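You operate a simulated robot arm through the tools that you are given. There is no shell and no other tool. Be economical: measure what you need, move in short steps, check, and stop when the job is done.

You run a simulated two-armed robot. Do the job below in one go: nothing can be reset, and whatever is moved stays where it is left.

TASK
Dust the picture in the long frame, clear the green mat and carry the frame onto it.
Fine: the jar goes in the pale basket, the small pink cloth goes back; carry with both hands. Set down upright: green jar. What is to be rubbed or washed off counts as gone when no trace of it is left.

The check looks at the end state, three seconds after you hand in, the way a careful person would. Anything else that was tipped, shoved, dropped, spilled or broken makes it a failure. Flat cloth is picked up by pressing the open fingertips on it (5 to 10 N) and closing them slowly along it; thin cloth reads only 2 to 8 mm in the jaws.

THE ROBOT
Two 7-joint arms with two-finger parallel grippers on one trunk, on a base that drives. Base frame: it is fixed to the floor where the robot stands at the start and does not move with it; the origin is under the middle of the robot, x ahead of it, y to its left, z up; the surface under the hand at the start is at about z = 800. Units: mm, rad, N and s.
The left shoulder is at the start at [48, 101, 1085], the right one opposite. With the tool pointing down near the work surface each hand reaches from about 240 to 540 mm from the robot's upright axis, wherever it stands, measured 20 degrees to its own side. Places, roughly: basket [600, 100, 800]; green mat [400, -500, 800]. Payload 2.4 kg a hand.
The tool frame of a hand sits at the grasp point between the pads (the TCP): z along the fingers, y along the line on which they close. The tips reach 24 mm beyond it. Largest opening 68 mm; finger width 17, thickness 10; the body of the gripper, 40 by 70 mm, starts 41 mm behind the TCP.
Orientation is told as [roll, pitch, yaw] about the base's x, y, z axes, in that order, counted from this pose: with the fingers straight down and closing along the base's y, the tool's x points along the base's -x, its y along +y and its z along -z.

THE INTERFACE
- The arms move only by the tool play_rows. It takes "left_motion", "right_motion" or both (then of equal length, played together; a hand with none holds still); each is a list of rows, each an object of numbers (a shift or turn left out is 0, a gripper value left out holds the last): "dx", "dy", "dz": the shift along the base's x, y, z in mm; "rx", "ry", "rz": the turn, a rotation vector about the base's x, y, z in rad; "grip": the opening, from 0 (shut) to 1 (fully open). In form: [{"dx": .., "dy": .., "dz": .., "rx": .., "ry": .., "rz": .., "grip": ..}, ...]. A call has 1 to 12 rows; each row shifts and turns the commanded pose from where the row before left it. Each row takes 0.2 s and may step no farther than 50 mm and 0.15 rad from the row before; otherwise, or with a gripper value out of range, the whole call is refused. Where a pose cannot be reached the arm comes as near as it can. A force on the tool above 40 N (or 10 N above the force at the start of the call, whichever is more), or a blocked arm, ends the call early, and 0.2 s more pass. The fingers move at their own pace (about 72 mm/s each) and stop on an object; they squeeze with about 38 N. The grip force told is the motor's: it shows also when the fingers shut on nothing. Time passes only in rows, and 0.2 s behind the last, so rows that do not move let the fingers close. It gives the time, the measured TCP pose, the force on the tool (base axes), the opening and the grip force at its end, in the units of the frame above (readings bear some noise), with the torque about the TCP (base axes, N m) and any sound that the robot's microphone picked up.
- Cameras (640 x 400 px; columns grow to the right, rows downward): "scene" is now at [135.5, -36.9, 1235.8]; the picture's right is [-0.31, -0.95, 0.00], its down [-0.57, 0.19, -0.80] and it looks along [0.76, -0.25, -0.60] (base axes); focal length 214 px, centre (320, 200). "left" rides on the left gripper at [84, -11, -75] in its tool frame; the picture's right is [0.13, 0.99, 0.00], its down [-0.60, 0.08, -0.79] and it looks along [-0.79, 0.10, 0.61] (tool axes); focal length 251 px, centre (320, 200). "right" rides on the right gripper at [84, 11, -75] in its tool frame; the picture's right is [-0.13, 0.99, 0.00], its down [-0.60, -0.08, -0.79] and it looks along [-0.79, -0.10, 0.61] (tool axes); focal length 251 px, centre (320, 200). There is no depth. A picture from a camera that has moved, and an enlarged one, comes with that camera's place and axes in the base frame and with its lens. The place of the scene camera against the robot may be out by one fixed shift of up to 18 mm in any direction.
- get_image(camera): a new picture of that camera. No time passes.
- slide_trunk(by): slides the trunk up (or, below 0, down) by that many mm; the arms and the scene camera ride with it, the base frame stays. It gives what a move gives, with no picture.
- roll_base(legs): drives the robot by 1 to 6 legs, each [ahead, left, turn to the left] in mm, mm and rad, along the robot's own axes; the way and the turn of a leg run together, so that a leg with both is an arc; at most 1500 mm and 3.142 rad a leg. The arms and the cameras ride along, it lands a little off, and it stops where it bumps. It gives what a move gives.
- aim_head(pan, tilt): turns the head with the scene camera to pan (to the left, within 1.501 rad either way) and tilt (down, from -0.506 to 1.204), counted from straight ahead of the robot. It gives what a move gives.
- close_up(camera, box): a new picture of the part [left, top, right, bottom] of that camera's present view, enlarged. No time passes.
- job_done(): hands the job in; it is judged then, once.

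Work in short steps. Places have to be worked out from the pictures, the camera data and where the tool is seen: move nearer, look again, correct. Check each grasp and each placing, and mend what went wrong. You have 120 turns and 88 pictures in all, those below and enlarged ones among them. Open the grippers and draw the arms clear of the work before you hand the job in, unless the task says otherwise; then end with one line.

The tools are called after ">>>" as name(argument=value, ...) on one line, values as JSON. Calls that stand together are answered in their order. play_rows: Moves the arms, as the interface text tells. Its arguments: {"type":"object","properties":{"left_motion":{"type":"array","items":{"type":"object","properties":{"dx":{"type":"number"},"dy":{"type":"number"},"dz":{"type":"number"},"rx":{"type":"number"},"ry":{"type":"number"},"rz":{"type":"number"},"grip":{"type":"number"}}}},"right_motion":{"type":"array","items":{"type":"object","properties":{"dx":{"type":"number"},"dy":{"type":"number"},"dz":{"type":"number"},"rx":{"type":"number"},"ry":{"type":"number"},"rz":{"type":"number"},"grip":{"type":"number"}}}}},"required":[]} The other tools are called the same way: slide_trunk (by) slides the trunk up or down; roll_base (legs) drives the base; aim_head (pan, tilt) turns the head that bears the scene camera; get_image (camera) takes a picture; close_up (camera, box) takes an enlarged picture of a part of a camera's view; job_done () hands the job in.

At the start:

```text
time_s: 0.0
left_tool_pos: [322.9, 45.7, 1140.5]
left_tcp_rot: [0.0, -0.001, 0.0]
left_ft_force: [-0.5, 0.1, 0.7]
left_moment: [-0.01, 0.01, 0.01]
left_width: 68.0
left_finger_force: 0.0
right_tool_pos: [244.6, -215.6, 1080.1]
right_tcp_rot: [-0.003, 0.0, 0.001]
right_ft_force: [-0.4, -0.4, -0.5]
right_moment: [0.0, 0.03, 0.01]
right_width: 68.1
right_finger_force: 0.1
trunk travel left (down, up): [-300.0, 550.0]
robot x, y, heading: [3.8, -1.5, -0.001]
head pan, tilt: [-0.316, 0.648]
```

scene: 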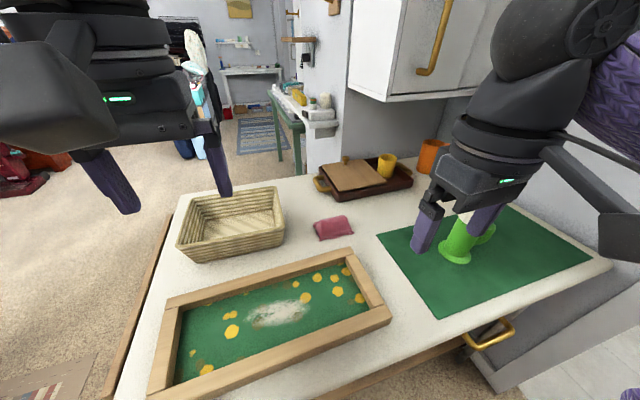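
right: 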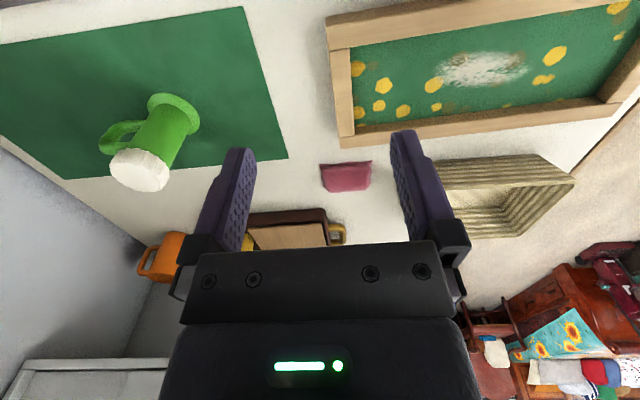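
left: 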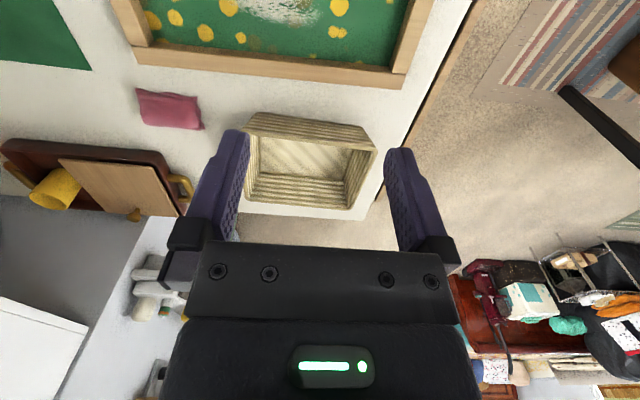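

The frame lies at about x 280–455, y −225–190, the cloth near [551, −213], and the jar near [372, −490]. I'll look closer at each before moving.

>>> close_up(camera="scene", box=[140, 200, 400, 400])

>>> close_up(camera="right", box=[80, 60, 400, 260])

>>> close_up(camera="scene", box=[300, 140, 620, 340])

```text
2.00 times, centred on (270, 300) of scene
camera zoom: at [135.5, -36.9, 1235.8], right [-0.31, -0.95, 0.0], down [-0.57, 0.19, -0.8], along [0.76, -0.25, -0.6], focal length 429 px, centre (420, 0)
```

zoom: 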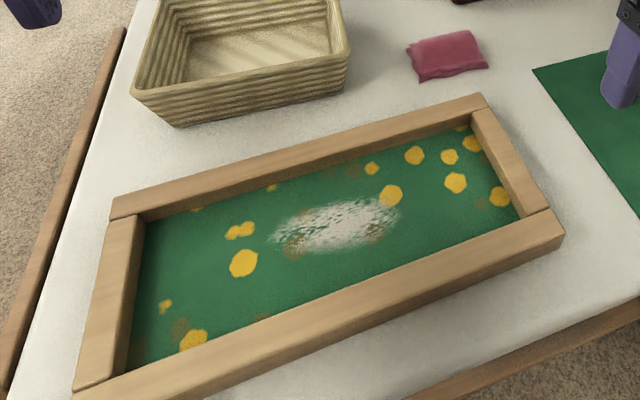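

```text
2.00 times, centred on (240, 160) of right
camera zoom: at [160.1, -204.4, 1155.0], right [0.13, 0.99, 0.0], down [0.6, -0.08, 0.79], along [0.79, -0.1, -0.61], focal length 503 px, centre (480, 280)
```

zoom: 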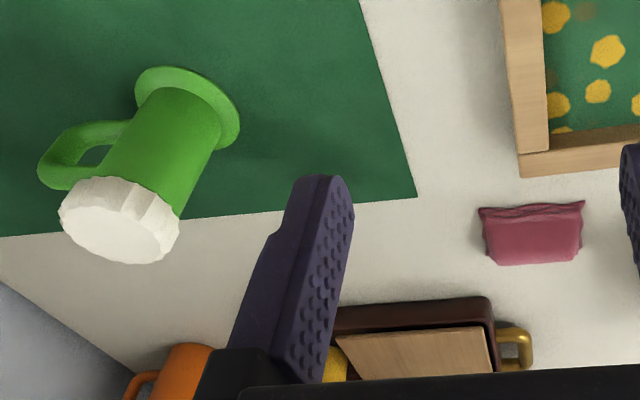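

```text
2.00 times, centred on (460, 240) of scene
camera zoom: at [135.5, -36.9, 1235.8], right [-0.31, -0.95, 0.0], down [-0.57, 0.19, -0.8], along [0.76, -0.25, -0.6], focal length 429 px, centre (40, 120)
```

zoom: 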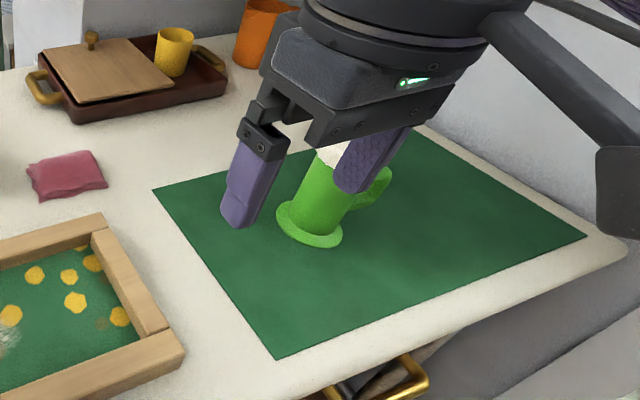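

Next I check how much room the base has in front, by looking down.

>>> aim_head(pan=-0.3, tilt=1.2)

>>> get_image(camera="scene")

>>> aim_head(pan=-1.3, tilt=0.75)

>>> get_image(camera="scene")

```text
time_s: 1.0
left_tool_pos: [323.8, 45.6, 1140.0]
left_tcp_rot: [0.001, 0.0, -0.001]
left_ft_force: [-0.6, -0.1, -0.9]
left_moment: [0.01, -0.02, 0.0]
left_width: 67.9
left_finger_force: 0.1
right_tool_pos: [244.9, -215.8, 1079.6]
right_tcp_rot: [-0.002, 0.001, 0.0]
right_ft_force: [0.7, 0.6, 0.0]
right_moment: [0.03, 0.02, 0.0]
right_width: 68.0
right_finger_force: 0.1
trunk travel left (down, up): [-300.0, 550.0]
robot x, y, heading: [3.5, -0.5, -0.0]
head pan, tilt: [-0.3, 1.201]
```

```text
81 pictures are left
camera scene: at [106.4, -26.4, 1195.5], right [-0.3, -0.96, 0.0], down [-0.89, 0.28, -0.36], along [0.35, -0.11, -0.93], focal length 214 px, centre (320, 200)
```

scene: 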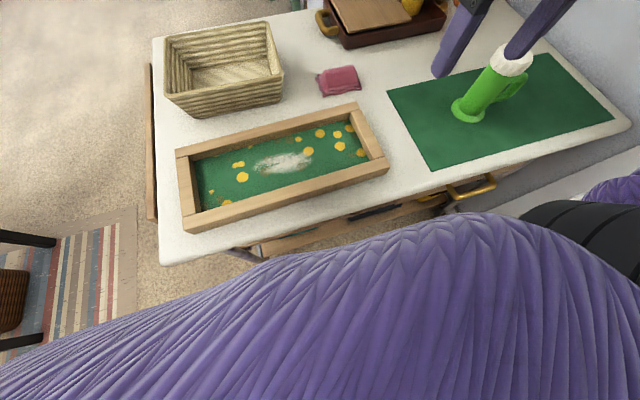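

```text
time_s: 2.2
left_tool_pos: [323.2, 45.8, 1140.6]
left_tcp_rot: [-0.001, 0.0, 0.0]
left_ft_force: [0.0, 0.5, -0.2]
left_moment: [0.0, -0.01, 0.02]
left_width: 67.8
left_finger_force: 0.0
right_tool_pos: [244.4, -214.9, 1079.1]
right_tcp_rot: [-0.001, -0.001, -0.001]
right_ft_force: [0.8, -0.1, -0.3]
right_moment: [-0.03, -0.02, 0.02]
right_width: 67.8
right_finger_force: 0.1
trunk travel left (down, up): [-300.0, 550.0]
robot x, y, heading: [2.5, 1.8, 0.003]
head pan, tilt: [-1.3, 0.75]
```

```text
80 pictures are left
camera scene: at [75.1, -89.7, 1227.1], right [-0.96, -0.27, 0.0], down [-0.18, 0.66, -0.73], along [0.2, -0.7, -0.68], focal length 214 px, centre (320, 200)
```

scene: 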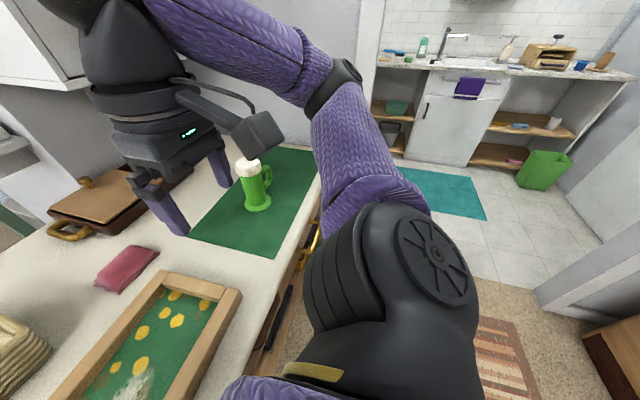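

The floor around is open and the table edge is at x≈215. The cloth sits about 590 mm away, out of reach, so I roll ahead 80 mm.

>>> roll_base(legs=[[80, 0, 0]])

>>> aim_head(pan=-0.4, tilt=0.8)

>>> get_image(camera="scene")

>>> get_image(camera="right")

```text
time_s: 3.5
left_tool_pos: [395.1, 46.2, 1142.0]
left_tcp_rot: [-0.001, 0.002, 0.0]
left_ft_force: [0.0, 0.1, 0.9]
left_moment: [0.01, -0.02, 0.02]
left_width: 68.1
left_finger_force: 0.0
right_tool_pos: [316.9, -216.0, 1079.6]
right_tcp_rot: [-0.001, 0.0, 0.001]
right_ft_force: [-0.5, -0.3, 0.6]
right_moment: [0.0, 0.01, 0.01]
right_width: 68.0
right_finger_force: 0.1
trunk travel left (down, up): [-300.0, 550.0]
robot x, y, heading: [73.0, 0.4, 0.002]
head pan, tilt: [-1.3, 0.75]
stopped in leg 1: the robot was blocked; the commanded pose is now the measured one
```

```text
time_s: 4.7
left_tool_pos: [394.2, 46.3, 1141.0]
left_tcp_rot: [0.001, 0.001, 0.001]
left_ft_force: [0.4, 0.0, 0.1]
left_moment: [-0.04, 0.02, 0.0]
left_width: 68.1
left_finger_force: 0.1
right_tool_pos: [315.7, -215.5, 1079.4]
right_tcp_rot: [-0.001, 0.0, 0.002]
right_ft_force: [-0.7, 0.4, 0.2]
right_moment: [0.03, -0.01, 0.01]
right_width: 68.3
right_finger_force: 0.0
trunk travel left (down, up): [-300.0, 550.0]
robot x, y, heading: [74.9, 1.4, 0.005]
head pan, tilt: [-0.4, 0.799]
```

```text
79 pictures are left
camera scene: at [199.3, -41.4, 1223.1], right [-0.39, -0.92, 0.0], down [-0.66, 0.28, -0.7], along [0.64, -0.27, -0.72], focal length 214 px, centre (320, 200)
```

scene: 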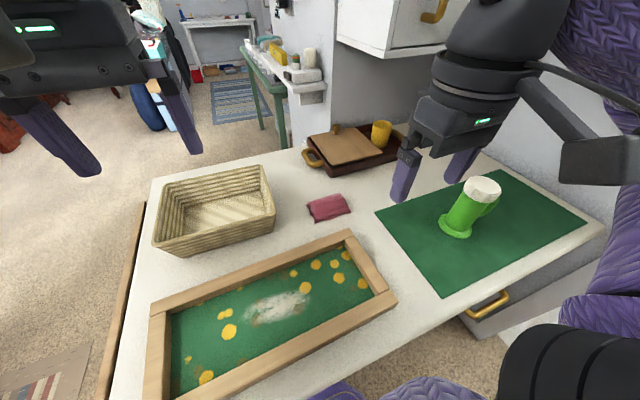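

```text
78 pictures are left
camera right: at [232.6, -204.4, 1155.0], right [0.13, 0.99, 0.0], down [0.6, -0.08, 0.79], along [0.79, -0.1, -0.61], focal length 251 px, centre (320, 200)
```

right: 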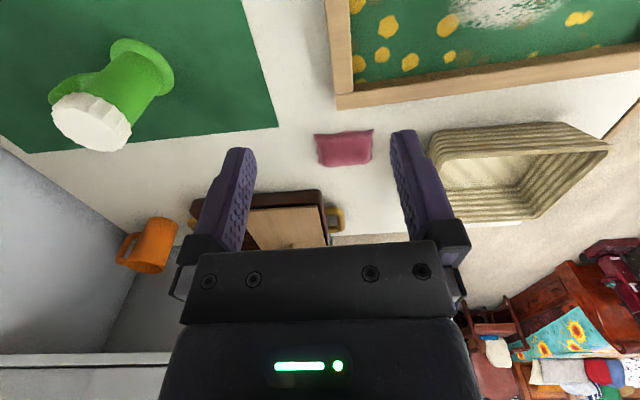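

The base is blocked by the table at x≈74. The cloth is at about (540, −198), roughly 105 × 85 mm, and now within reach, so I bring the right hand over it.

>>> play_rows(right_motion=[{"dx": 44, "dy": 4, "dz": 0}, {"dx": 44, "dy": 4, "dz": -20}, {"dx": 44, "dy": 4, "dz": -20}, {"dx": 44, "dy": 3, "dz": -20}, {"dx": 35, "dy": 2, "dz": -30}, {"dx": 0, "dz": -40}, {"dz": -40}, {}])

>>> get_image(camera="right")

>>> get_image(camera="scene")

```text
time_s: 6.5
left_tool_pos: [395.5, 46.8, 1140.7]
left_tcp_rot: [0.002, 0.001, 0.0]
left_ft_force: [-0.3, 0.0, -0.8]
left_moment: [0.01, 0.02, -0.07]
left_width: 68.0
left_finger_force: 0.0
right_tool_pos: [526.9, -198.2, 908.7]
right_tcp_rot: [0.0, -0.001, 0.0]
right_ft_force: [0.4, 0.6, 0.1]
right_moment: [-0.03, 0.0, 0.01]
right_width: 68.0
right_finger_force: 0.0
trunk travel left (down, up): [-300.0, 550.0]
robot x, y, heading: [74.0, -4.1, 0.002]
head pan, tilt: [-0.4, 0.799]
```

```text
77 pictures are left
camera right: at [442.4, -186.7, 984.2], right [0.13, 0.99, 0.0], down [0.6, -0.08, 0.79], along [0.79, -0.1, -0.61], focal length 251 px, centre (320, 200)
```

right: 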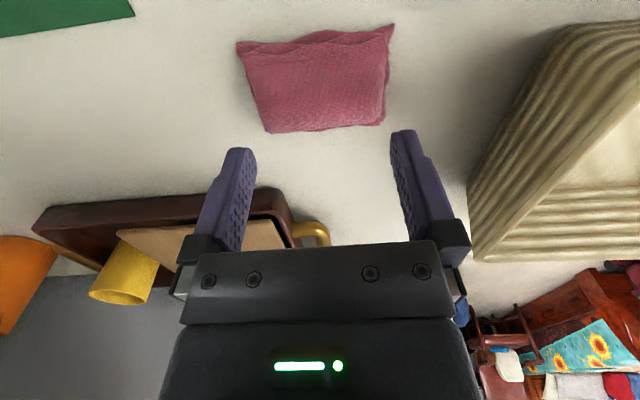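

```text
76 pictures are left
camera scene: at [199.5, -41.3, 1223.1], right [-0.39, -0.92, 0.0], down [-0.66, 0.28, -0.7], along [0.64, -0.27, -0.72], focal length 214 px, centre (320, 200)
```

scene: 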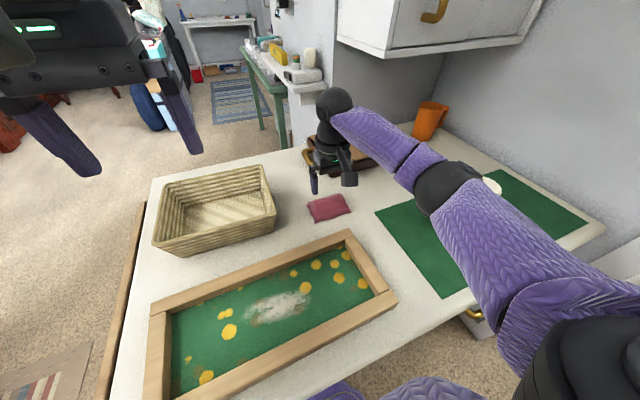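

The cloth spans x 505–577, y −246…−149, with its centre at (540, −198). I move above it and come down slowly, watching for contact.

>>> play_rows(right_motion=[{"dx": 13, "dz": -30}, {"dz": -25}, {"dz": -8}, {"dz": -6}, {}])

```text
time_s: 7.1
left_tool_pos: [392.9, 46.5, 1142.2]
left_tcp_rot: [-0.001, 0.0, 0.001]
left_ft_force: [0.2, -0.1, 0.3]
left_moment: [0.01, -0.01, 0.02]
left_width: 67.8
left_finger_force: 0.1
right_tool_pos: [540.8, -196.9, 865.6]
right_tcp_rot: [-0.003, -0.011, 0.0]
right_ft_force: [-7.1, 1.6, 17.8]
right_moment: [-0.64, 0.18, -0.26]
right_width: 67.2
right_finger_force: 0.1
trunk travel left (down, up): [-300.0, 550.0]
robot x, y, heading: [72.7, -0.3, -0.003]
head pan, tilt: [-0.4, 0.799]
stopped in row 3 (right hand): the force on the tool passed its limit at 51 N (the readings are from after the stop); the commanded pose is now the measured one
```

There was contact already at TCP z≈866, which is higher than I expected. I look at what was touched.

>>> get_image(camera="right")

>>> close_up(camera="scene", box=[220, 60, 480, 260])

```text
75 pictures are left
camera right: at [456.3, -185.7, 939.1], right [0.13, 0.99, 0.0], down [0.6, -0.08, 0.8], along [0.79, -0.1, -0.6], focal length 251 px, centre (320, 200)
```

right: 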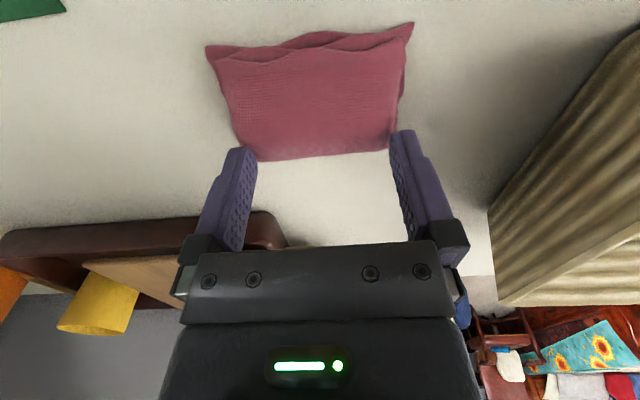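

```text
2.00 times, centred on (350, 160) of scene
camera zoom: at [197.5, -40.8, 1223.7], right [-0.39, -0.92, 0.0], down [-0.66, 0.28, -0.7], along [0.64, -0.27, -0.72], focal length 429 px, centre (260, 280)
```

zoom: 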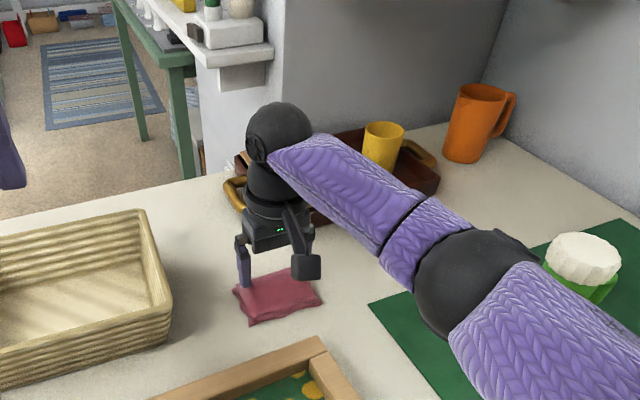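

The torque points at the right fingertip touching something, perhaps the crest of the puffy cloth followed by a rebound. I take a still reading to see whether force remains.

>>> play_rows(right_motion=[{}, {}])

>>> close_up(camera="right", box=[180, 10, 440, 210])

```text
time_s: 7.7
left_tool_pos: [394.3, 48.0, 1141.8]
left_tcp_rot: [0.002, -0.001, 0.002]
left_ft_force: [0.1, -0.2, 0.4]
left_moment: [-0.01, 0.0, 0.0]
left_width: 68.0
left_finger_force: 0.1
right_tool_pos: [542.1, -196.5, 863.9]
right_tcp_rot: [-0.004, -0.011, 0.002]
right_ft_force: [-0.2, 0.2, 28.6]
right_moment: [-1.07, 0.11, -0.02]
right_width: 68.1
right_finger_force: 0.0
trunk travel left (down, up): [-300.0, 550.0]
robot x, y, heading: [77.2, -0.8, 0.003]
head pan, tilt: [-0.4, 0.799]
```

```text
2.00 times, centred on (310, 110) of right
camera zoom: at [456.2, -185.3, 938.8], right [0.13, 0.99, 0.0], down [0.59, -0.08, 0.8], along [0.79, -0.1, -0.6], focal length 503 px, centre (340, 380)
```

zoom: 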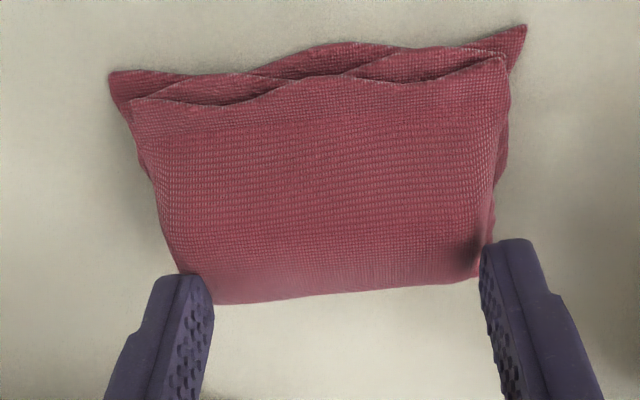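

A steady 28 N sits under the right finger at tip z≈840, so the folded cloth is thick and puffy and its centre is nearer, at x≈530. I lift, shift back 10 mm, and come down gently.

>>> play_rows(right_motion=[{"dz": 8}, {"dz": 7}, {"dx": -10}, {"dz": -4}, {}])

>>> close_up(camera="right", box=[180, 10, 440, 210])

```text
time_s: 8.9
left_tool_pos: [395.0, 44.4, 1140.7]
left_tcp_rot: [-0.001, 0.001, 0.001]
left_ft_force: [0.0, -0.8, -0.1]
left_moment: [0.01, 0.01, 0.0]
left_width: 67.9
left_finger_force: 0.1
right_tool_pos: [533.5, -196.9, 873.8]
right_tcp_rot: [-0.001, -0.007, 0.001]
right_ft_force: [-0.3, 0.4, -0.7]
right_moment: [0.01, 0.0, -0.03]
right_width: 67.9
right_finger_force: 0.1
trunk travel left (down, up): [-300.0, 550.0]
robot x, y, heading: [73.8, -3.1, 0.003]
head pan, tilt: [-0.4, 0.799]
```

```text
2.00 times, centred on (310, 110) of right
camera zoom: at [447.9, -185.3, 948.6], right [0.13, 0.99, 0.0], down [0.6, -0.08, 0.8], along [0.79, -0.1, -0.6], focal length 503 px, centre (340, 380)
```

zoom: 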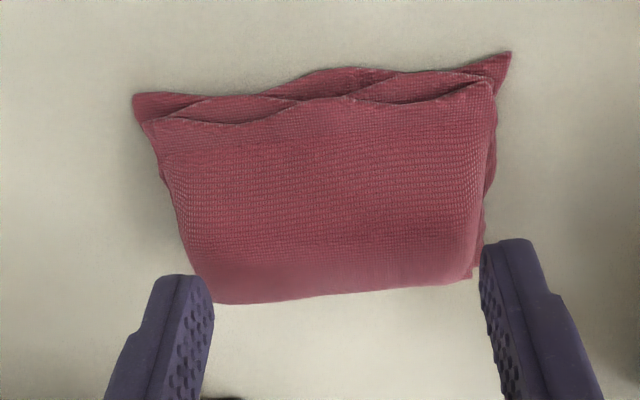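

It is free of contact now. I descend in small steps and watch the force.

>>> play_rows(right_motion=[{"dz": -4}, {"dz": -4}, {"dz": -3}, {"dz": -3}, {}])

```text
time_s: 9.9
left_tool_pos: [392.4, 46.2, 1141.8]
left_tcp_rot: [-0.001, 0.001, 0.001]
left_ft_force: [-0.2, -0.1, 0.0]
left_moment: [0.01, -0.01, 0.03]
left_width: 67.9
left_finger_force: 0.1
right_tool_pos: [532.9, -197.5, 864.1]
right_tcp_rot: [-0.002, -0.021, 0.0]
right_ft_force: [-5.5, 1.1, 21.8]
right_moment: [-0.82, 0.19, -0.2]
right_width: 67.1
right_finger_force: 0.0
trunk travel left (down, up): [-300.0, 550.0]
robot x, y, heading: [68.8, 1.7, 0.006]
head pan, tilt: [-0.4, 0.799]
stopped in row 5 (right hand): the force on the tool passed its limit at 42 N (the readings are from after the stop); the commanded pose is now the measured one
```

The rigid stop is again at z≈864 under the right finger, and triangulation suggests the fold edge stands at about 840. I lift the right hand and bring the left wrist camera in for a side look at the cloth.

>>> play_rows(right_motion=[{"dz": 10}, {"dz": 20}, {"dz": 40}, {"dz": 40}, {}, {}, {}, {}, {}, {}, {}, {}], left_motion=[{"rz": -0.145, "dz": -30}, {"rz": -0.145, "dz": -30}, {"rz": -0.145, "dz": -30}, {"rz": -0.145, "dx": 30, "dz": -20}, {"rz": -0.145, "dx": 30, "dz": -20}, {"rz": -0.145, "dx": 30}, {"rz": -0.145, "dx": 30}, {"rz": -0.145, "dx": 10}, {"rz": -0.145}, {"rz": -0.145}, {"rz": -0.12}, {}])

>>> get_image(camera="left")

```text
time_s: 12.5
left_tool_pos: [524.5, 45.2, 1011.4]
left_tcp_rot: [-0.001, 0.001, -1.571]
left_ft_force: [-1.0, 0.2, 0.1]
left_moment: [0.02, 0.02, -0.02]
left_width: 68.3
left_finger_force: 0.0
right_tool_pos: [534.1, -196.6, 972.0]
right_tcp_rot: [-0.002, -0.017, 0.0]
right_ft_force: [0.2, -1.2, -0.3]
right_moment: [0.0, 0.01, 0.0]
right_width: 67.9
right_finger_force: 0.1
trunk travel left (down, up): [-300.0, 550.0]
robot x, y, heading: [72.3, 0.3, 0.003]
head pan, tilt: [-0.4, 0.799]
```

```text
71 pictures are left
camera left: at [514.4, 129.6, 1085.1], right [0.99, 0.13, 0.0], down [0.08, -0.6, 0.79], along [0.1, -0.79, -0.61], focal length 251 px, centre (320, 200)
```

left: 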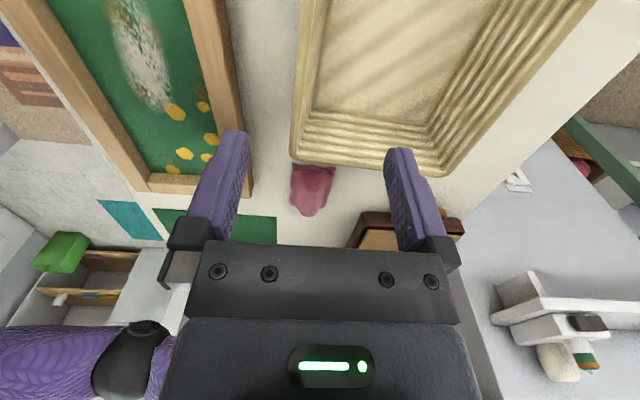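

The cloth is in view; I bring the left camera closer and lower.

>>> play_rows(left_motion=[{"dy": -40, "dz": -30}, {"dy": -30, "dz": -30}, {"dx": 0, "dz": -10}, {}])

>>> close_up(camera="left", box=[220, 60, 420, 240])

```text
time_s: 13.5
left_tool_pos: [525.9, -24.1, 942.2]
left_tcp_rot: [-0.001, 0.001, -1.57]
left_ft_force: [-0.8, 0.1, 0.7]
left_moment: [0.0, 0.01, -0.04]
left_width: 67.9
left_finger_force: 0.0
right_tool_pos: [535.5, -197.3, 971.9]
right_tcp_rot: [-0.002, -0.014, -0.002]
right_ft_force: [0.1, 0.0, 0.1]
right_moment: [-0.01, 0.01, 0.0]
right_width: 67.7
right_finger_force: 0.0
trunk travel left (down, up): [-300.0, 550.0]
robot x, y, heading: [70.9, -0.2, 0.0]
head pan, tilt: [-0.4, 0.799]
```

```text
2.22 times, centred on (320, 150) of left
camera zoom: at [515.7, 59.4, 1016.4], right [0.99, 0.13, 0.0], down [0.08, -0.6, 0.79], along [0.1, -0.79, -0.61], focal length 559 px, centre (320, 311)
```

zoom: 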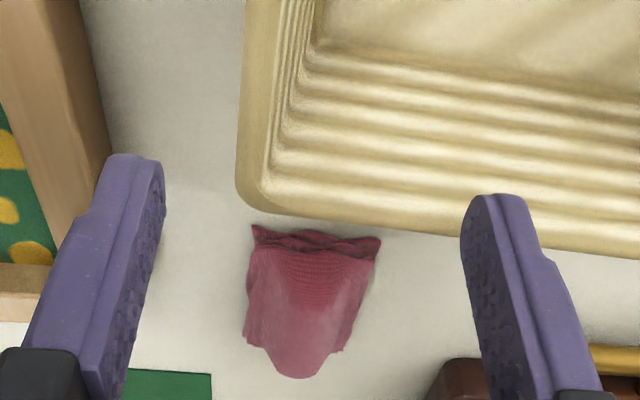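

Seen from the side, the cloth rises to a ridge at about (538, −234, 840), about 42–60 mm wide in x. I turn the right hand by +90° so it closes along x, and look from the other side.

>>> play_rows(right_motion=[{"rz": 0.145}, {"rz": 0.145}, {"rz": 0.145}, {"rz": 0.145}, {"rz": 0.145, "dy": -10}, {"rz": 0.145, "dy": -10}, {"rz": 0.145}, {"rz": 0.145}, {"rz": 0.145}, {"rz": 0.145}, {"rz": 0.12}, {}])

>>> get_image(camera="right")

>>> close_up(camera="left", box=[220, 60, 420, 240])

```text
time_s: 14.3
left_tool_pos: [527.4, -24.7, 941.3]
left_tcp_rot: [-0.001, 0.002, -1.569]
left_ft_force: [0.2, 0.5, 1.3]
left_moment: [0.04, 0.04, 0.01]
left_width: 67.9
left_finger_force: 0.0
right_tool_pos: [536.8, -195.8, 972.4]
right_tcp_rot: [-0.001, -0.026, 0.358]
right_ft_force: [0.8, 1.3, 0.1]
right_moment: [-0.12, -0.06, -0.14]
right_width: 67.9
right_finger_force: 0.0
trunk travel left (down, up): [-300.0, 550.0]
robot x, y, heading: [71.9, -2.5, 0.003]
head pan, tilt: [-0.4, 0.799]
stopped in row 3 (right hand): the force on the tool passed its limit at 87 N (the readings are from after the stop); the commanded pose is now the measured one
```

```text
69 pictures are left
camera right: at [452.1, -216.2, 1045.4], right [-0.23, 0.97, 0.0], down [0.57, 0.13, 0.81], along [0.79, 0.19, -0.59], focal length 251 px, centre (320, 200)
```

right: 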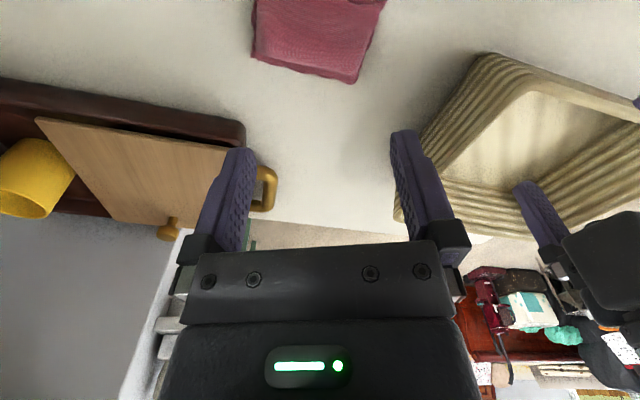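

```text
2.22 times, centred on (320, 150) of left
camera zoom: at [515.7, 59.4, 1016.6], right [0.99, 0.13, 0.0], down [0.08, -0.6, 0.79], along [0.1, -0.79, -0.61], focal length 559 px, centre (320, 311)
```

zoom: 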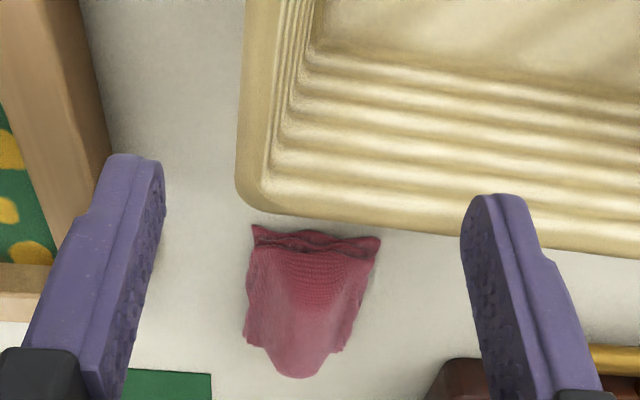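

The right hand hit something with 87 N while turning in the air. I check the scene view.

>>> get_image(camera="scene")

>>> close_up(camera="scene", box=[180, 40, 500, 240])

```text
67 pictures are left
camera scene: at [199.5, -41.5, 1223.1], right [-0.39, -0.92, 0.0], down [-0.66, 0.28, -0.7], along [0.64, -0.27, -0.72], focal length 214 px, centre (320, 200)
```

scene: 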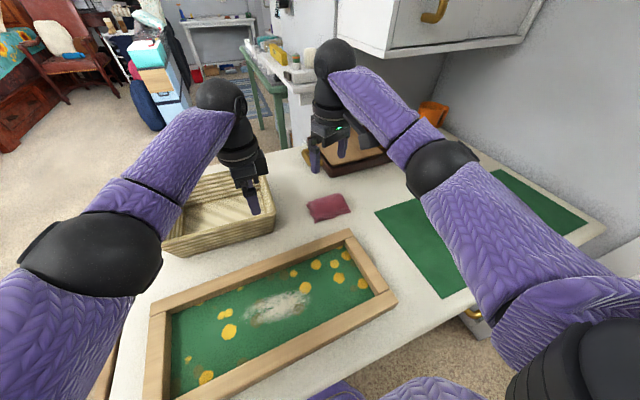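

```text
2.00 times, centred on (340, 140) of scene
camera zoom: at [199.5, -41.5, 1223.1], right [-0.39, -0.92, 0.0], down [-0.66, 0.28, -0.7], along [0.64, -0.27, -0.72], focal length 429 px, centre (280, 320)
```

zoom: 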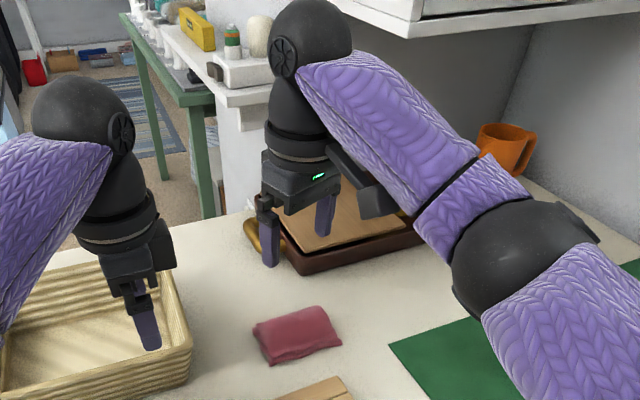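

The wrist camera bracket struck the robot's own forearm on that turning side. I send the left hand away and turn the right hand the other way, to −90°, which puts its camera on the inner side.

>>> play_rows(left_motion=[{"dz": 40, "dy": 30}, {"dz": 30, "dy": 40}, {"dy": 40}, {"dx": -40, "dy": 30}, {"dx": -40}, {"dx": -40}, {}, {}, {}, {}, {}, {}], right_motion=[{"rz": -0.145}, {"rz": -0.145}, {"rz": -0.145}, {"rz": -0.145}, {"rz": -0.145}, {"rz": -0.145}, {"rz": -0.145}, {"rz": -0.145}, {"rz": -0.145}, {"rz": -0.145}, {"rz": -0.145}, {"rz": -0.145}])

>>> play_rows(right_motion=[{"rz": -0.145, "dy": -10}, {"rz": -0.045, "dy": -10, "ry": 0.02}, {"dz": -20}, {}])

>>> get_image(camera="right")

```text
time_s: 15.7
left_tool_pos: [411.5, 113.3, 1012.0]
left_tcp_rot: [0.003, -0.007, -1.582]
left_ft_force: [1.5, -10.4, -12.0]
left_moment: [-0.37, -0.15, 0.1]
left_width: 68.1
left_finger_force: 0.0
right_tool_pos: [536.2, -197.1, 972.5]
right_tcp_rot: [-0.001, -0.025, -0.497]
right_ft_force: [-0.1, 0.1, 0.8]
right_moment: [-0.01, 0.03, 0.0]
right_width: 68.0
right_finger_force: 0.1
trunk travel left (down, up): [-300.0, 550.0]
robot x, y, heading: [74.3, -0.7, 0.002]
head pan, tilt: [-0.4, 0.799]
stopped in row 7 (left hand): the force on the tool passed its limit at 61 N (the readings are from after the stop); the commanded pose is now the measured one
```

```text
time_s: 16.7
left_tool_pos: [412.9, 114.0, 1012.1]
left_tcp_rot: [0.004, -0.005, -1.581]
left_ft_force: [13.4, -16.2, -16.2]
left_moment: [-0.36, 0.68, -1.07]
left_width: 67.9
left_finger_force: 0.1
right_tool_pos: [537.0, -215.8, 952.7]
right_tcp_rot: [-0.013, -0.011, -0.685]
right_ft_force: [0.0, 0.2, -0.5]
right_moment: [-0.03, -0.01, 0.01]
right_width: 67.8
right_finger_force: 0.1
trunk travel left (down, up): [-300.0, 550.0]
robot x, y, heading: [73.9, 1.9, -0.001]
head pan, tilt: [-0.4, 0.799]
```

```text
65 pictures are left
camera right: at [478.2, -152.7, 1026.7], right [0.73, 0.68, -0.01], down [0.42, -0.43, 0.8], along [0.54, -0.59, -0.6], focal length 251 px, centre (320, 200)
```

right: 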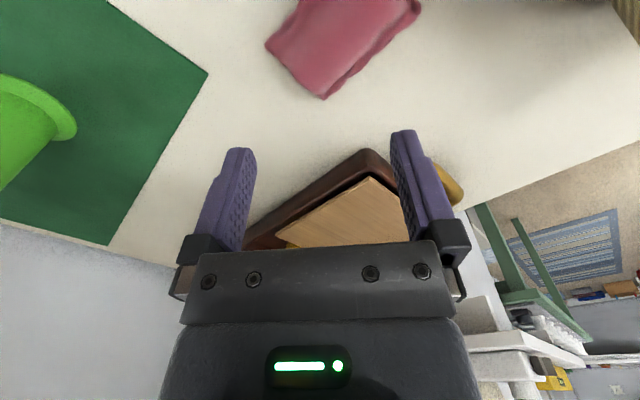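

The left hand's bracket also leans on its own forearm, so I turn the left back to yaw 0 while the right finishes its turn.

>>> play_rows(left_motion=[{"rz": 0.145, "dx": 20}, {"rz": 0.145}, {"rz": 0.145}, {"rz": 0.145}, {"rz": 0.145}, {"rz": 0.145}, {"rz": 0.145}, {"rz": 0.145}, {"rz": 0.145}, {"rz": 0.145}, {"rz": 0.13, "dz": 30}, {"dz": 30}], right_motion=[{"rz": -0.145}, {"rz": -0.145}, {"rz": -0.145}, {"rz": -0.145}, {"rz": -0.145}, {"rz": -0.145}, {"rz": -0.016}, {}, {}, {}, {}, {}])

>>> get_image(camera="right")

```text
time_s: 17.0
left_tool_pos: [416.3, 112.3, 1012.1]
left_tcp_rot: [0.004, -0.012, -1.562]
left_ft_force: [6.6, -9.5, -10.4]
left_moment: [-0.38, 0.24, -0.48]
left_width: 67.8
left_finger_force: 0.1
right_tool_pos: [536.8, -215.8, 952.3]
right_tcp_rot: [-0.012, -0.011, -0.712]
right_ft_force: [0.5, -0.8, 0.2]
right_moment: [-0.02, 0.01, 0.02]
right_width: 68.2
right_finger_force: 0.1
trunk travel left (down, up): [-300.0, 550.0]
robot x, y, heading: [73.7, 0.7, 0.004]
head pan, tilt: [-0.4, 0.799]
stopped in row 1 (left hand): the force on the tool passed its limit at 64 N (the readings are from after the stop); the commanded pose is now the measured one
```

```text
64 pictures are left
camera right: at [479.9, -151.0, 1026.8], right [0.75, 0.67, -0.01], down [0.41, -0.44, 0.8], along [0.53, -0.6, -0.6], focal length 251 px, centre (320, 200)
```

right: 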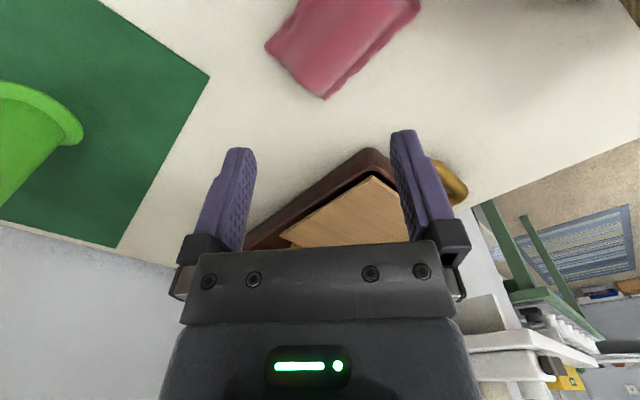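

The left hand backs out the way it came (+x), slowly, before turning.

>>> play_rows(left_motion=[{"dx": 8, "dy": -4}, {"dx": 10, "dy": -6}, {"dx": 20, "dy": -10}, {"dx": 30, "dy": -20}, {"dx": 30}, {}])

```text
time_s: 18.4
left_tool_pos: [513.7, 72.5, 1009.7]
left_tcp_rot: [0.006, -0.008, -1.562]
left_ft_force: [0.3, -0.2, 0.1]
left_moment: [0.02, 0.0, 0.01]
left_width: 68.1
left_finger_force: 0.1
right_tool_pos: [536.6, -215.8, 952.3]
right_tcp_rot: [-0.012, -0.011, -0.713]
right_ft_force: [0.7, 0.3, 0.3]
right_moment: [0.02, 0.02, 0.04]
right_width: 67.9
right_finger_force: 0.0
trunk travel left (down, up): [-300.0, 550.0]
robot x, y, heading: [69.8, -1.2, -0.003]
head pan, tilt: [-0.4, 0.799]
```

The left is free. I turn the left back to yaw 0 here and the right on to −90°.

>>> play_rows(left_motion=[{"rz": 0.145}, {"rz": 0.145}, {"rz": 0.145}, {"rz": 0.145}, {"rz": 0.145}, {"rz": 0.145}, {"rz": 0.145}, {"rz": 0.145}, {"rz": 0.145}, {"rz": 0.145}, {"rz": 0.112, "dx": -30}, {"dx": -30, "dz": 30}], right_motion=[{"rz": -0.145}, {"rz": -0.145}, {"rz": -0.145}, {"rz": -0.145}, {"rz": -0.145}, {"rz": -0.133}, {}, {}, {}, {}, {}, {}])

>>> get_image(camera="right")

```text
time_s: 19.2
left_tool_pos: [514.5, 71.9, 1011.7]
left_tcp_rot: [0.011, -0.019, -1.173]
left_ft_force: [0.2, 0.5, -1.5]
left_moment: [-0.08, 0.0, -0.08]
left_width: 68.0
left_finger_force: 0.0
right_tool_pos: [536.6, -215.8, 952.3]
right_tcp_rot: [-0.013, -0.011, -1.12]
right_ft_force: [-1.2, 0.0, 0.3]
right_moment: [0.02, 0.01, -0.02]
right_width: 68.0
right_finger_force: 0.1
trunk travel left (down, up): [-300.0, 550.0]
robot x, y, heading: [70.3, -0.4, 0.002]
head pan, tilt: [-0.4, 0.799]
stopped in row 4 (left hand): the force on the tool passed its limit at 83 N (the readings are from after the stop); the commanded pose is now the measured one
```

```text
63 pictures are left
camera right: at [510.2, -134.1, 1026.7], right [0.95, 0.32, -0.01], down [0.2, -0.57, 0.8], along [0.25, -0.76, -0.6], focal length 251 px, centre (320, 200)
```

right: 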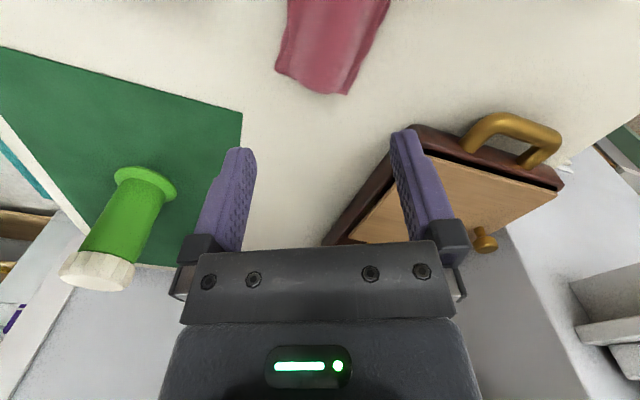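

The left bracket hits its forearm midway, so I retrace the exact route that worked: back to (524, 45) at −1.57, then the original path reversed.

>>> play_rows(left_motion=[{"rz": -0.135}, {"rz": -0.135, "dx": 10, "dy": -10}, {"rz": -0.128, "dy": -17}, {}, {}, {}], right_motion=[{"rz": -0.145}, {"rz": -0.145}, {"rz": -0.145}, {"rz": -0.015}, {}, {}])

>>> play_rows(left_motion=[{"rz": 0.12}, {"rz": 0.145}, {"rz": 0.145}, {"rz": 0.145, "dx": -10}, {"rz": 0.145, "dx": -30}, {"rz": 0.145, "dx": -30}, {"rz": 0.145, "dx": -30, "dz": 20}, {"rz": 0.145, "dx": -30, "dz": 20}, {"rz": 0.145, "dz": 30}, {"rz": 0.145, "dz": 30}, {"rz": 0.145, "dz": 30}, {}])

>>> get_image(camera="right")

```text
time_s: 20.6
left_tool_pos: [525.6, 45.3, 1012.4]
left_tcp_rot: [0.011, -0.019, -1.571]
left_ft_force: [0.0, 0.5, -0.4]
left_moment: [0.04, 0.0, 0.01]
left_width: 68.0
left_finger_force: 0.1
right_tool_pos: [535.9, -216.2, 951.4]
right_tcp_rot: [-0.012, -0.011, -1.571]
right_ft_force: [-0.5, 0.9, -0.4]
right_moment: [-0.02, 0.02, 0.0]
right_width: 68.0
right_finger_force: 0.0
trunk travel left (down, up): [-300.0, 550.0]
robot x, y, heading: [70.9, -0.3, 0.002]
head pan, tilt: [-0.4, 0.799]
```

```text
time_s: 21.6
left_tool_pos: [522.6, 43.3, 1012.1]
left_tcp_rot: [0.018, -0.036, -1.121]
left_ft_force: [4.5, -2.2, -4.0]
left_moment: [-0.11, 0.04, -0.09]
left_width: 68.0
left_finger_force: 0.0
right_tool_pos: [536.9, -216.6, 952.9]
right_tcp_rot: [-0.012, -0.01, -1.572]
right_ft_force: [0.0, -0.3, 0.3]
right_moment: [0.0, 0.06, -0.02]
right_width: 67.9
right_finger_force: 0.0
trunk travel left (down, up): [-300.0, 550.0]
robot x, y, heading: [73.5, -0.9, 0.003]
head pan, tilt: [-0.4, 0.799]
stopped in row 4 (left hand): the force on the tool passed its limit at 132 N (the readings are from after the stop); the commanded pose is now the measured one
```

```text
62 pictures are left
camera right: at [548.2, -130.8, 1026.6], right [0.99, -0.13, -0.01], down [-0.07, -0.6, 0.8], along [-0.11, -0.79, -0.6], focal length 251 px, centre (320, 200)
```

right: 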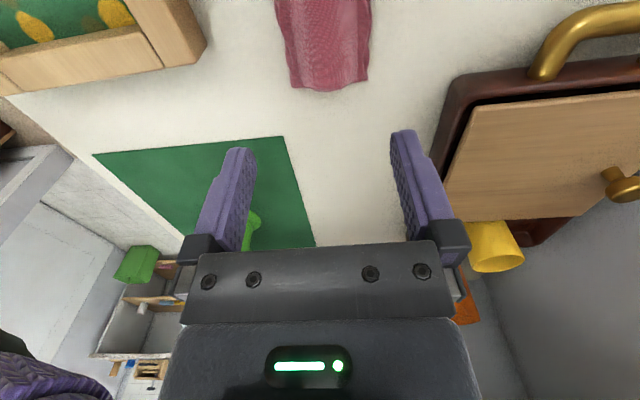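

The turn is blocked again. I look at the left wrist in the scene view before trying anything else.

>>> aim_head(pan=0.1, tilt=0.5)

>>> get_image(camera="scene")

```text
time_s: 22.5
left_tool_pos: [523.6, 42.1, 1011.5]
left_tcp_rot: [0.019, -0.034, -1.119]
left_ft_force: [5.8, -2.8, -6.1]
left_moment: [-0.19, 0.12, -0.29]
left_width: 67.9
left_finger_force: 0.0
right_tool_pos: [536.8, -214.9, 952.3]
right_tcp_rot: [-0.012, -0.009, -1.572]
right_ft_force: [0.0, 0.2, 0.4]
right_moment: [-0.01, 0.0, 0.0]
right_width: 68.0
right_finger_force: 0.1
trunk travel left (down, up): [-300.0, 550.0]
robot x, y, heading: [71.6, -3.1, -0.002]
head pan, tilt: [0.099, 0.499]
```

```text
61 pictures are left
camera scene: at [215.7, -1.1, 1249.0], right [0.1, -0.99, 0.0], down [-0.48, -0.05, -0.88], along [0.87, 0.09, -0.48], focal length 214 px, centre (320, 200)
```

scene: 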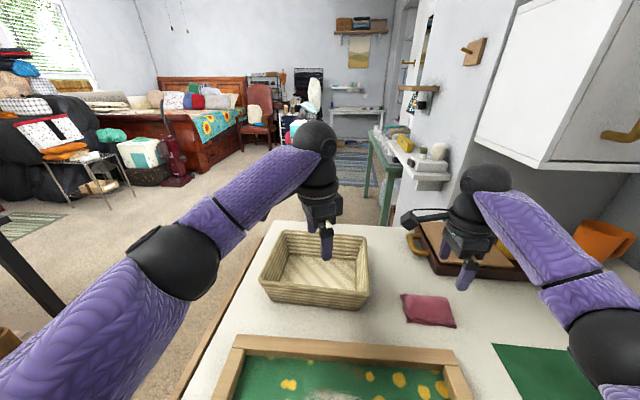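

The forearm slopes up to the wrist, so the bracket clears better with the hand low. I take the left back to −1.57, bring it low over free table between the basket and the frame, then turn it.

>>> play_rows(left_motion=[{"rz": -0.15}, {"rz": -0.15, "dy": -20}, {"rz": -0.15, "dy": -30}, {"dy": -20, "dz": -30}, {"dz": -40}, {"dz": -40, "dx": -20}, {}])

>>> play_rows(left_motion=[{"rz": 0.1}, {"rz": 0.145}, {"rz": 0.145}, {"rz": 0.145}, {"rz": 0.145}, {"rz": 0.145}, {"rz": 0.145}, {"rz": 0.145}, {"rz": 0.145}, {"rz": 0.145}, {"rz": 0.145}, {}])

```text
time_s: 24.1
left_tool_pos: [502.7, -25.6, 901.4]
left_tcp_rot: [0.019, -0.034, -1.569]
left_ft_force: [0.5, -0.2, -0.3]
left_moment: [-0.02, 0.02, 0.01]
left_width: 68.1
left_finger_force: 0.0
right_tool_pos: [537.4, -216.2, 951.6]
right_tcp_rot: [-0.012, -0.011, -1.57]
right_ft_force: [0.0, 1.0, -0.4]
right_moment: [0.02, -0.02, -0.02]
right_width: 68.0
right_finger_force: 0.0
trunk travel left (down, up): [-300.0, 550.0]
robot x, y, heading: [74.7, -1.9, 0.0]
head pan, tilt: [0.099, 0.499]
```

```text
time_s: 26.7
left_tool_pos: [502.5, -26.1, 901.0]
left_tcp_rot: [0.018, -0.032, -0.016]
left_ft_force: [-0.3, -0.7, 0.2]
left_moment: [0.01, 0.02, -0.07]
left_width: 67.9
left_finger_force: 0.1
right_tool_pos: [538.0, -216.8, 952.2]
right_tcp_rot: [-0.011, -0.012, -1.57]
right_ft_force: [0.1, -0.1, -0.2]
right_moment: [0.0, -0.03, -0.02]
right_width: 68.1
right_finger_force: 0.1
trunk travel left (down, up): [-300.0, 550.0]
robot x, y, heading: [71.5, -2.1, -0.004]
head pan, tilt: [0.099, 0.499]
```

Turning low works. I park the left hand out of the way and look closely at the cloth again with the right camera a bit lower.

>>> play_rows(left_motion=[{"dz": 40, "dx": -30, "rx": -0.018, "ry": 0.03}, {"dz": 40, "dy": 40, "dx": -30}, {"dz": 30, "dy": 50, "dx": -30}, {"dz": 20, "dy": 50}, {}], right_motion=[{"dy": 30, "rx": 0.011, "ry": 0.012}, {"dz": -20}, {"dz": -20}, {}, {}])

>>> get_image(camera="right")

>>> close_up(camera="scene", box=[350, 220, 510, 340])

```text
refused: row 2 steps farther than a row can; nothing moved
```

```text
60 pictures are left
camera right: at [548.1, -130.8, 1026.7], right [0.99, -0.13, -0.01], down [-0.07, -0.6, 0.8], along [-0.11, -0.79, -0.6], focal length 251 px, centre (320, 200)
```

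right: 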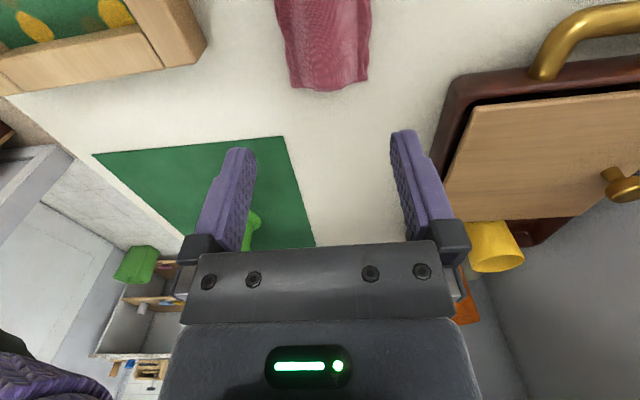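

```text
3.33 times, centred on (430, 280) of scene
camera zoom: at [215.6, -1.1, 1249.1], right [0.1, -0.99, 0.0], down [-0.48, -0.05, -0.88], along [0.87, 0.09, -0.48], focal length 715 px, centre (-47, -67)
```

zoom: 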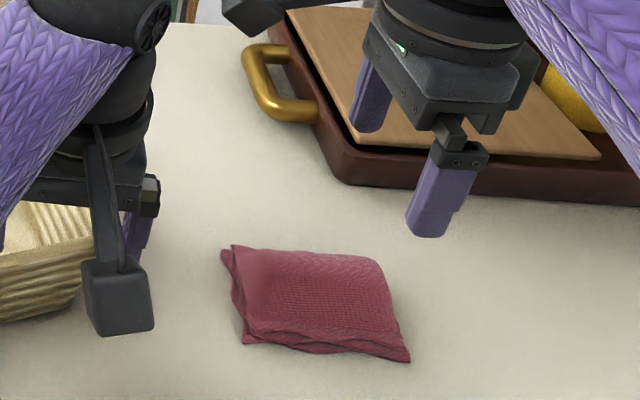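

The cloth is a folded pad: thin open layers at the near edge (x≈503) and a thick fold at the far edge (x≈565–570). I straddle it in x with centre (540, −198) and descend gently.

>>> play_rows(left_motion=[{"dz": 30, "dx": -20}, {"dz": 30, "dy": 30, "dx": -20}, {"dz": 30, "dy": 30, "dx": -20}, {"dz": 20, "dy": 40}, {"dy": 30}, {}], right_motion=[{"dy": 18, "dx": 3, "rx": 0.011, "ry": 0.012}, {"dz": -25}, {"dz": -25}, {"dz": -15}, {"dz": -10}, {}])

>>> get_image(camera="right")

>>> close_up(camera="scene", box=[350, 220, 510, 340])

```text
time_s: 28.1
left_tool_pos: [442.7, 101.5, 1011.3]
left_tcp_rot: [0.019, -0.032, -0.02]
left_ft_force: [-0.3, -0.7, -0.2]
left_moment: [-0.05, -0.03, -0.03]
left_width: 68.0
left_finger_force: 0.0
right_tool_pos: [540.0, -196.9, 877.7]
right_tcp_rot: [-0.024, 0.0, -1.572]
right_ft_force: [0.9, 0.6, -0.9]
right_moment: [-0.01, 0.01, -0.01]
right_width: 68.2
right_finger_force: 0.1
trunk travel left (down, up): [-300.0, 550.0]
robot x, y, heading: [70.8, 0.6, 0.001]
head pan, tilt: [0.099, 0.499]
```

```text
58 pictures are left
camera right: at [552.3, -112.6, 952.5], right [0.99, -0.13, -0.02], down [-0.06, -0.6, 0.79], along [-0.12, -0.79, -0.61], focal length 251 px, centre (320, 200)
```

right: 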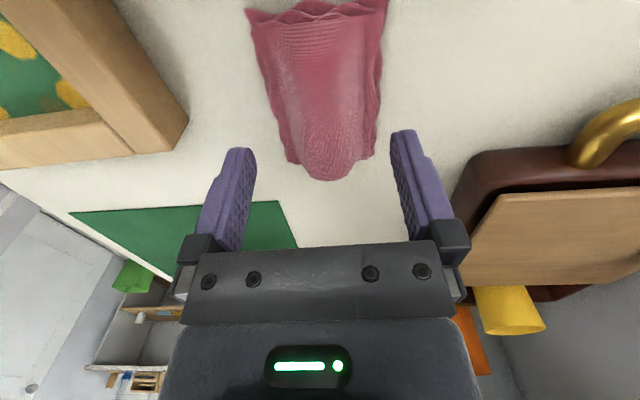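

```text
3.33 times, centred on (430, 280) of scene
camera zoom: at [215.6, -0.9, 1249.1], right [0.1, -0.99, 0.0], down [-0.48, -0.05, -0.88], along [0.87, 0.09, -0.48], focal length 715 px, centre (-47, -67)
```

zoom: 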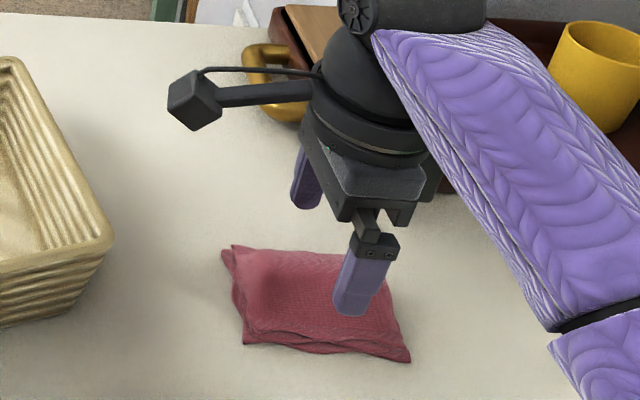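

The pad has a ridge rising toward its −y end, and the fingers straddle it well. I level the tool and lower to the table around it.

>>> play_rows(right_motion=[{"dy": -6, "ry": -0.024}, {"dz": -15}, {"dz": -10}, {"dz": -5}, {"dz": -5}, {"dz": -4}, {}])

>>> get_image(camera="right")

```text
time_s: 29.7
left_tool_pos: [442.6, 101.2, 1011.9]
left_tcp_rot: [0.019, -0.033, -0.019]
left_ft_force: [0.5, 0.3, -0.5]
left_moment: [0.0, 0.01, -0.02]
left_width: 67.8
left_finger_force: 0.1
right_tool_pos: [539.5, -203.0, 837.4]
right_tcp_rot: [-0.002, -0.001, -1.569]
right_ft_force: [-0.2, 0.3, 1.8]
right_moment: [0.0, -0.06, 0.01]
right_width: 67.6
right_finger_force: 0.0
trunk travel left (down, up): [-300.0, 550.0]
robot x, y, heading: [73.7, 1.6, 0.003]
head pan, tilt: [0.099, 0.499]
```

```text
56 pictures are left
camera right: at [549.8, -118.9, 913.6], right [0.99, -0.13, 0.0], down [-0.08, -0.6, 0.79], along [-0.1, -0.79, -0.61], focal length 251 px, centre (320, 200)
```

right: 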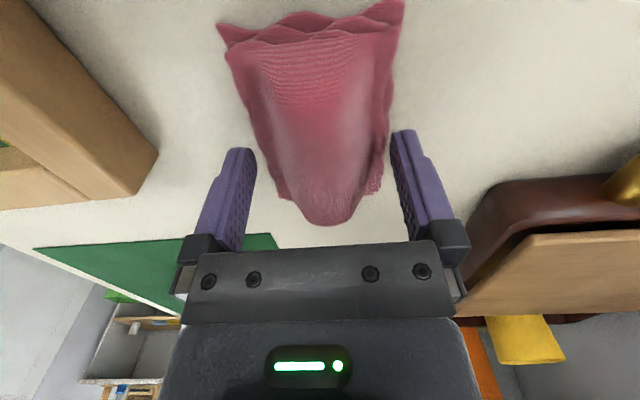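

Almost no force so far, tips at about 813. I go 5 mm lower and close slowly.

>>> play_rows(right_motion=[{"dz": -3}, {"dz": -2}, {"grip": 0.85}, {"grip": 0.7}, {"grip": 0.55}, {"grip": 0.4}, {"grip": 0.25}, {"grip": 0.1}, {"grip": 0.0}, {}, {}])

>>> get_image(camera="right")

```text
time_s: 30.6
left_tool_pos: [441.4, 101.9, 1011.4]
left_tcp_rot: [0.018, -0.036, -0.018]
left_ft_force: [0.2, 0.2, -0.2]
left_moment: [0.04, 0.02, 0.01]
left_width: 68.2
left_finger_force: 0.0
right_tool_pos: [539.6, -203.8, 836.9]
right_tcp_rot: [0.014, 0.001, -1.569]
right_ft_force: [-4.5, 0.4, 18.2]
right_moment: [0.02, -0.48, 0.03]
right_width: 66.5
right_finger_force: 12.0
trunk travel left (down, up): [-300.0, 550.0]
robot x, y, heading: [75.2, -1.4, 0.003]
head pan, tilt: [0.099, 0.499]
stopped in row 4 (right hand): the force on the tool passed its limit at 42 N (the readings are from after the stop); the commanded pose is now the measured one
```

```text
55 pictures are left
camera right: at [549.9, -118.8, 912.6], right [0.99, -0.13, 0.01], down [-0.09, -0.6, 0.79], along [-0.09, -0.79, -0.61], focal length 251 px, centre (320, 200)
```

right: 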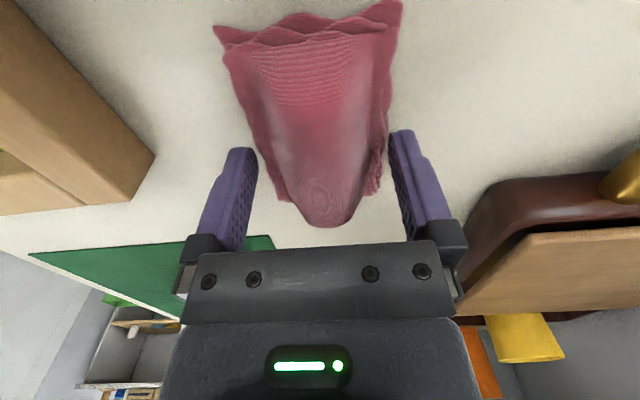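

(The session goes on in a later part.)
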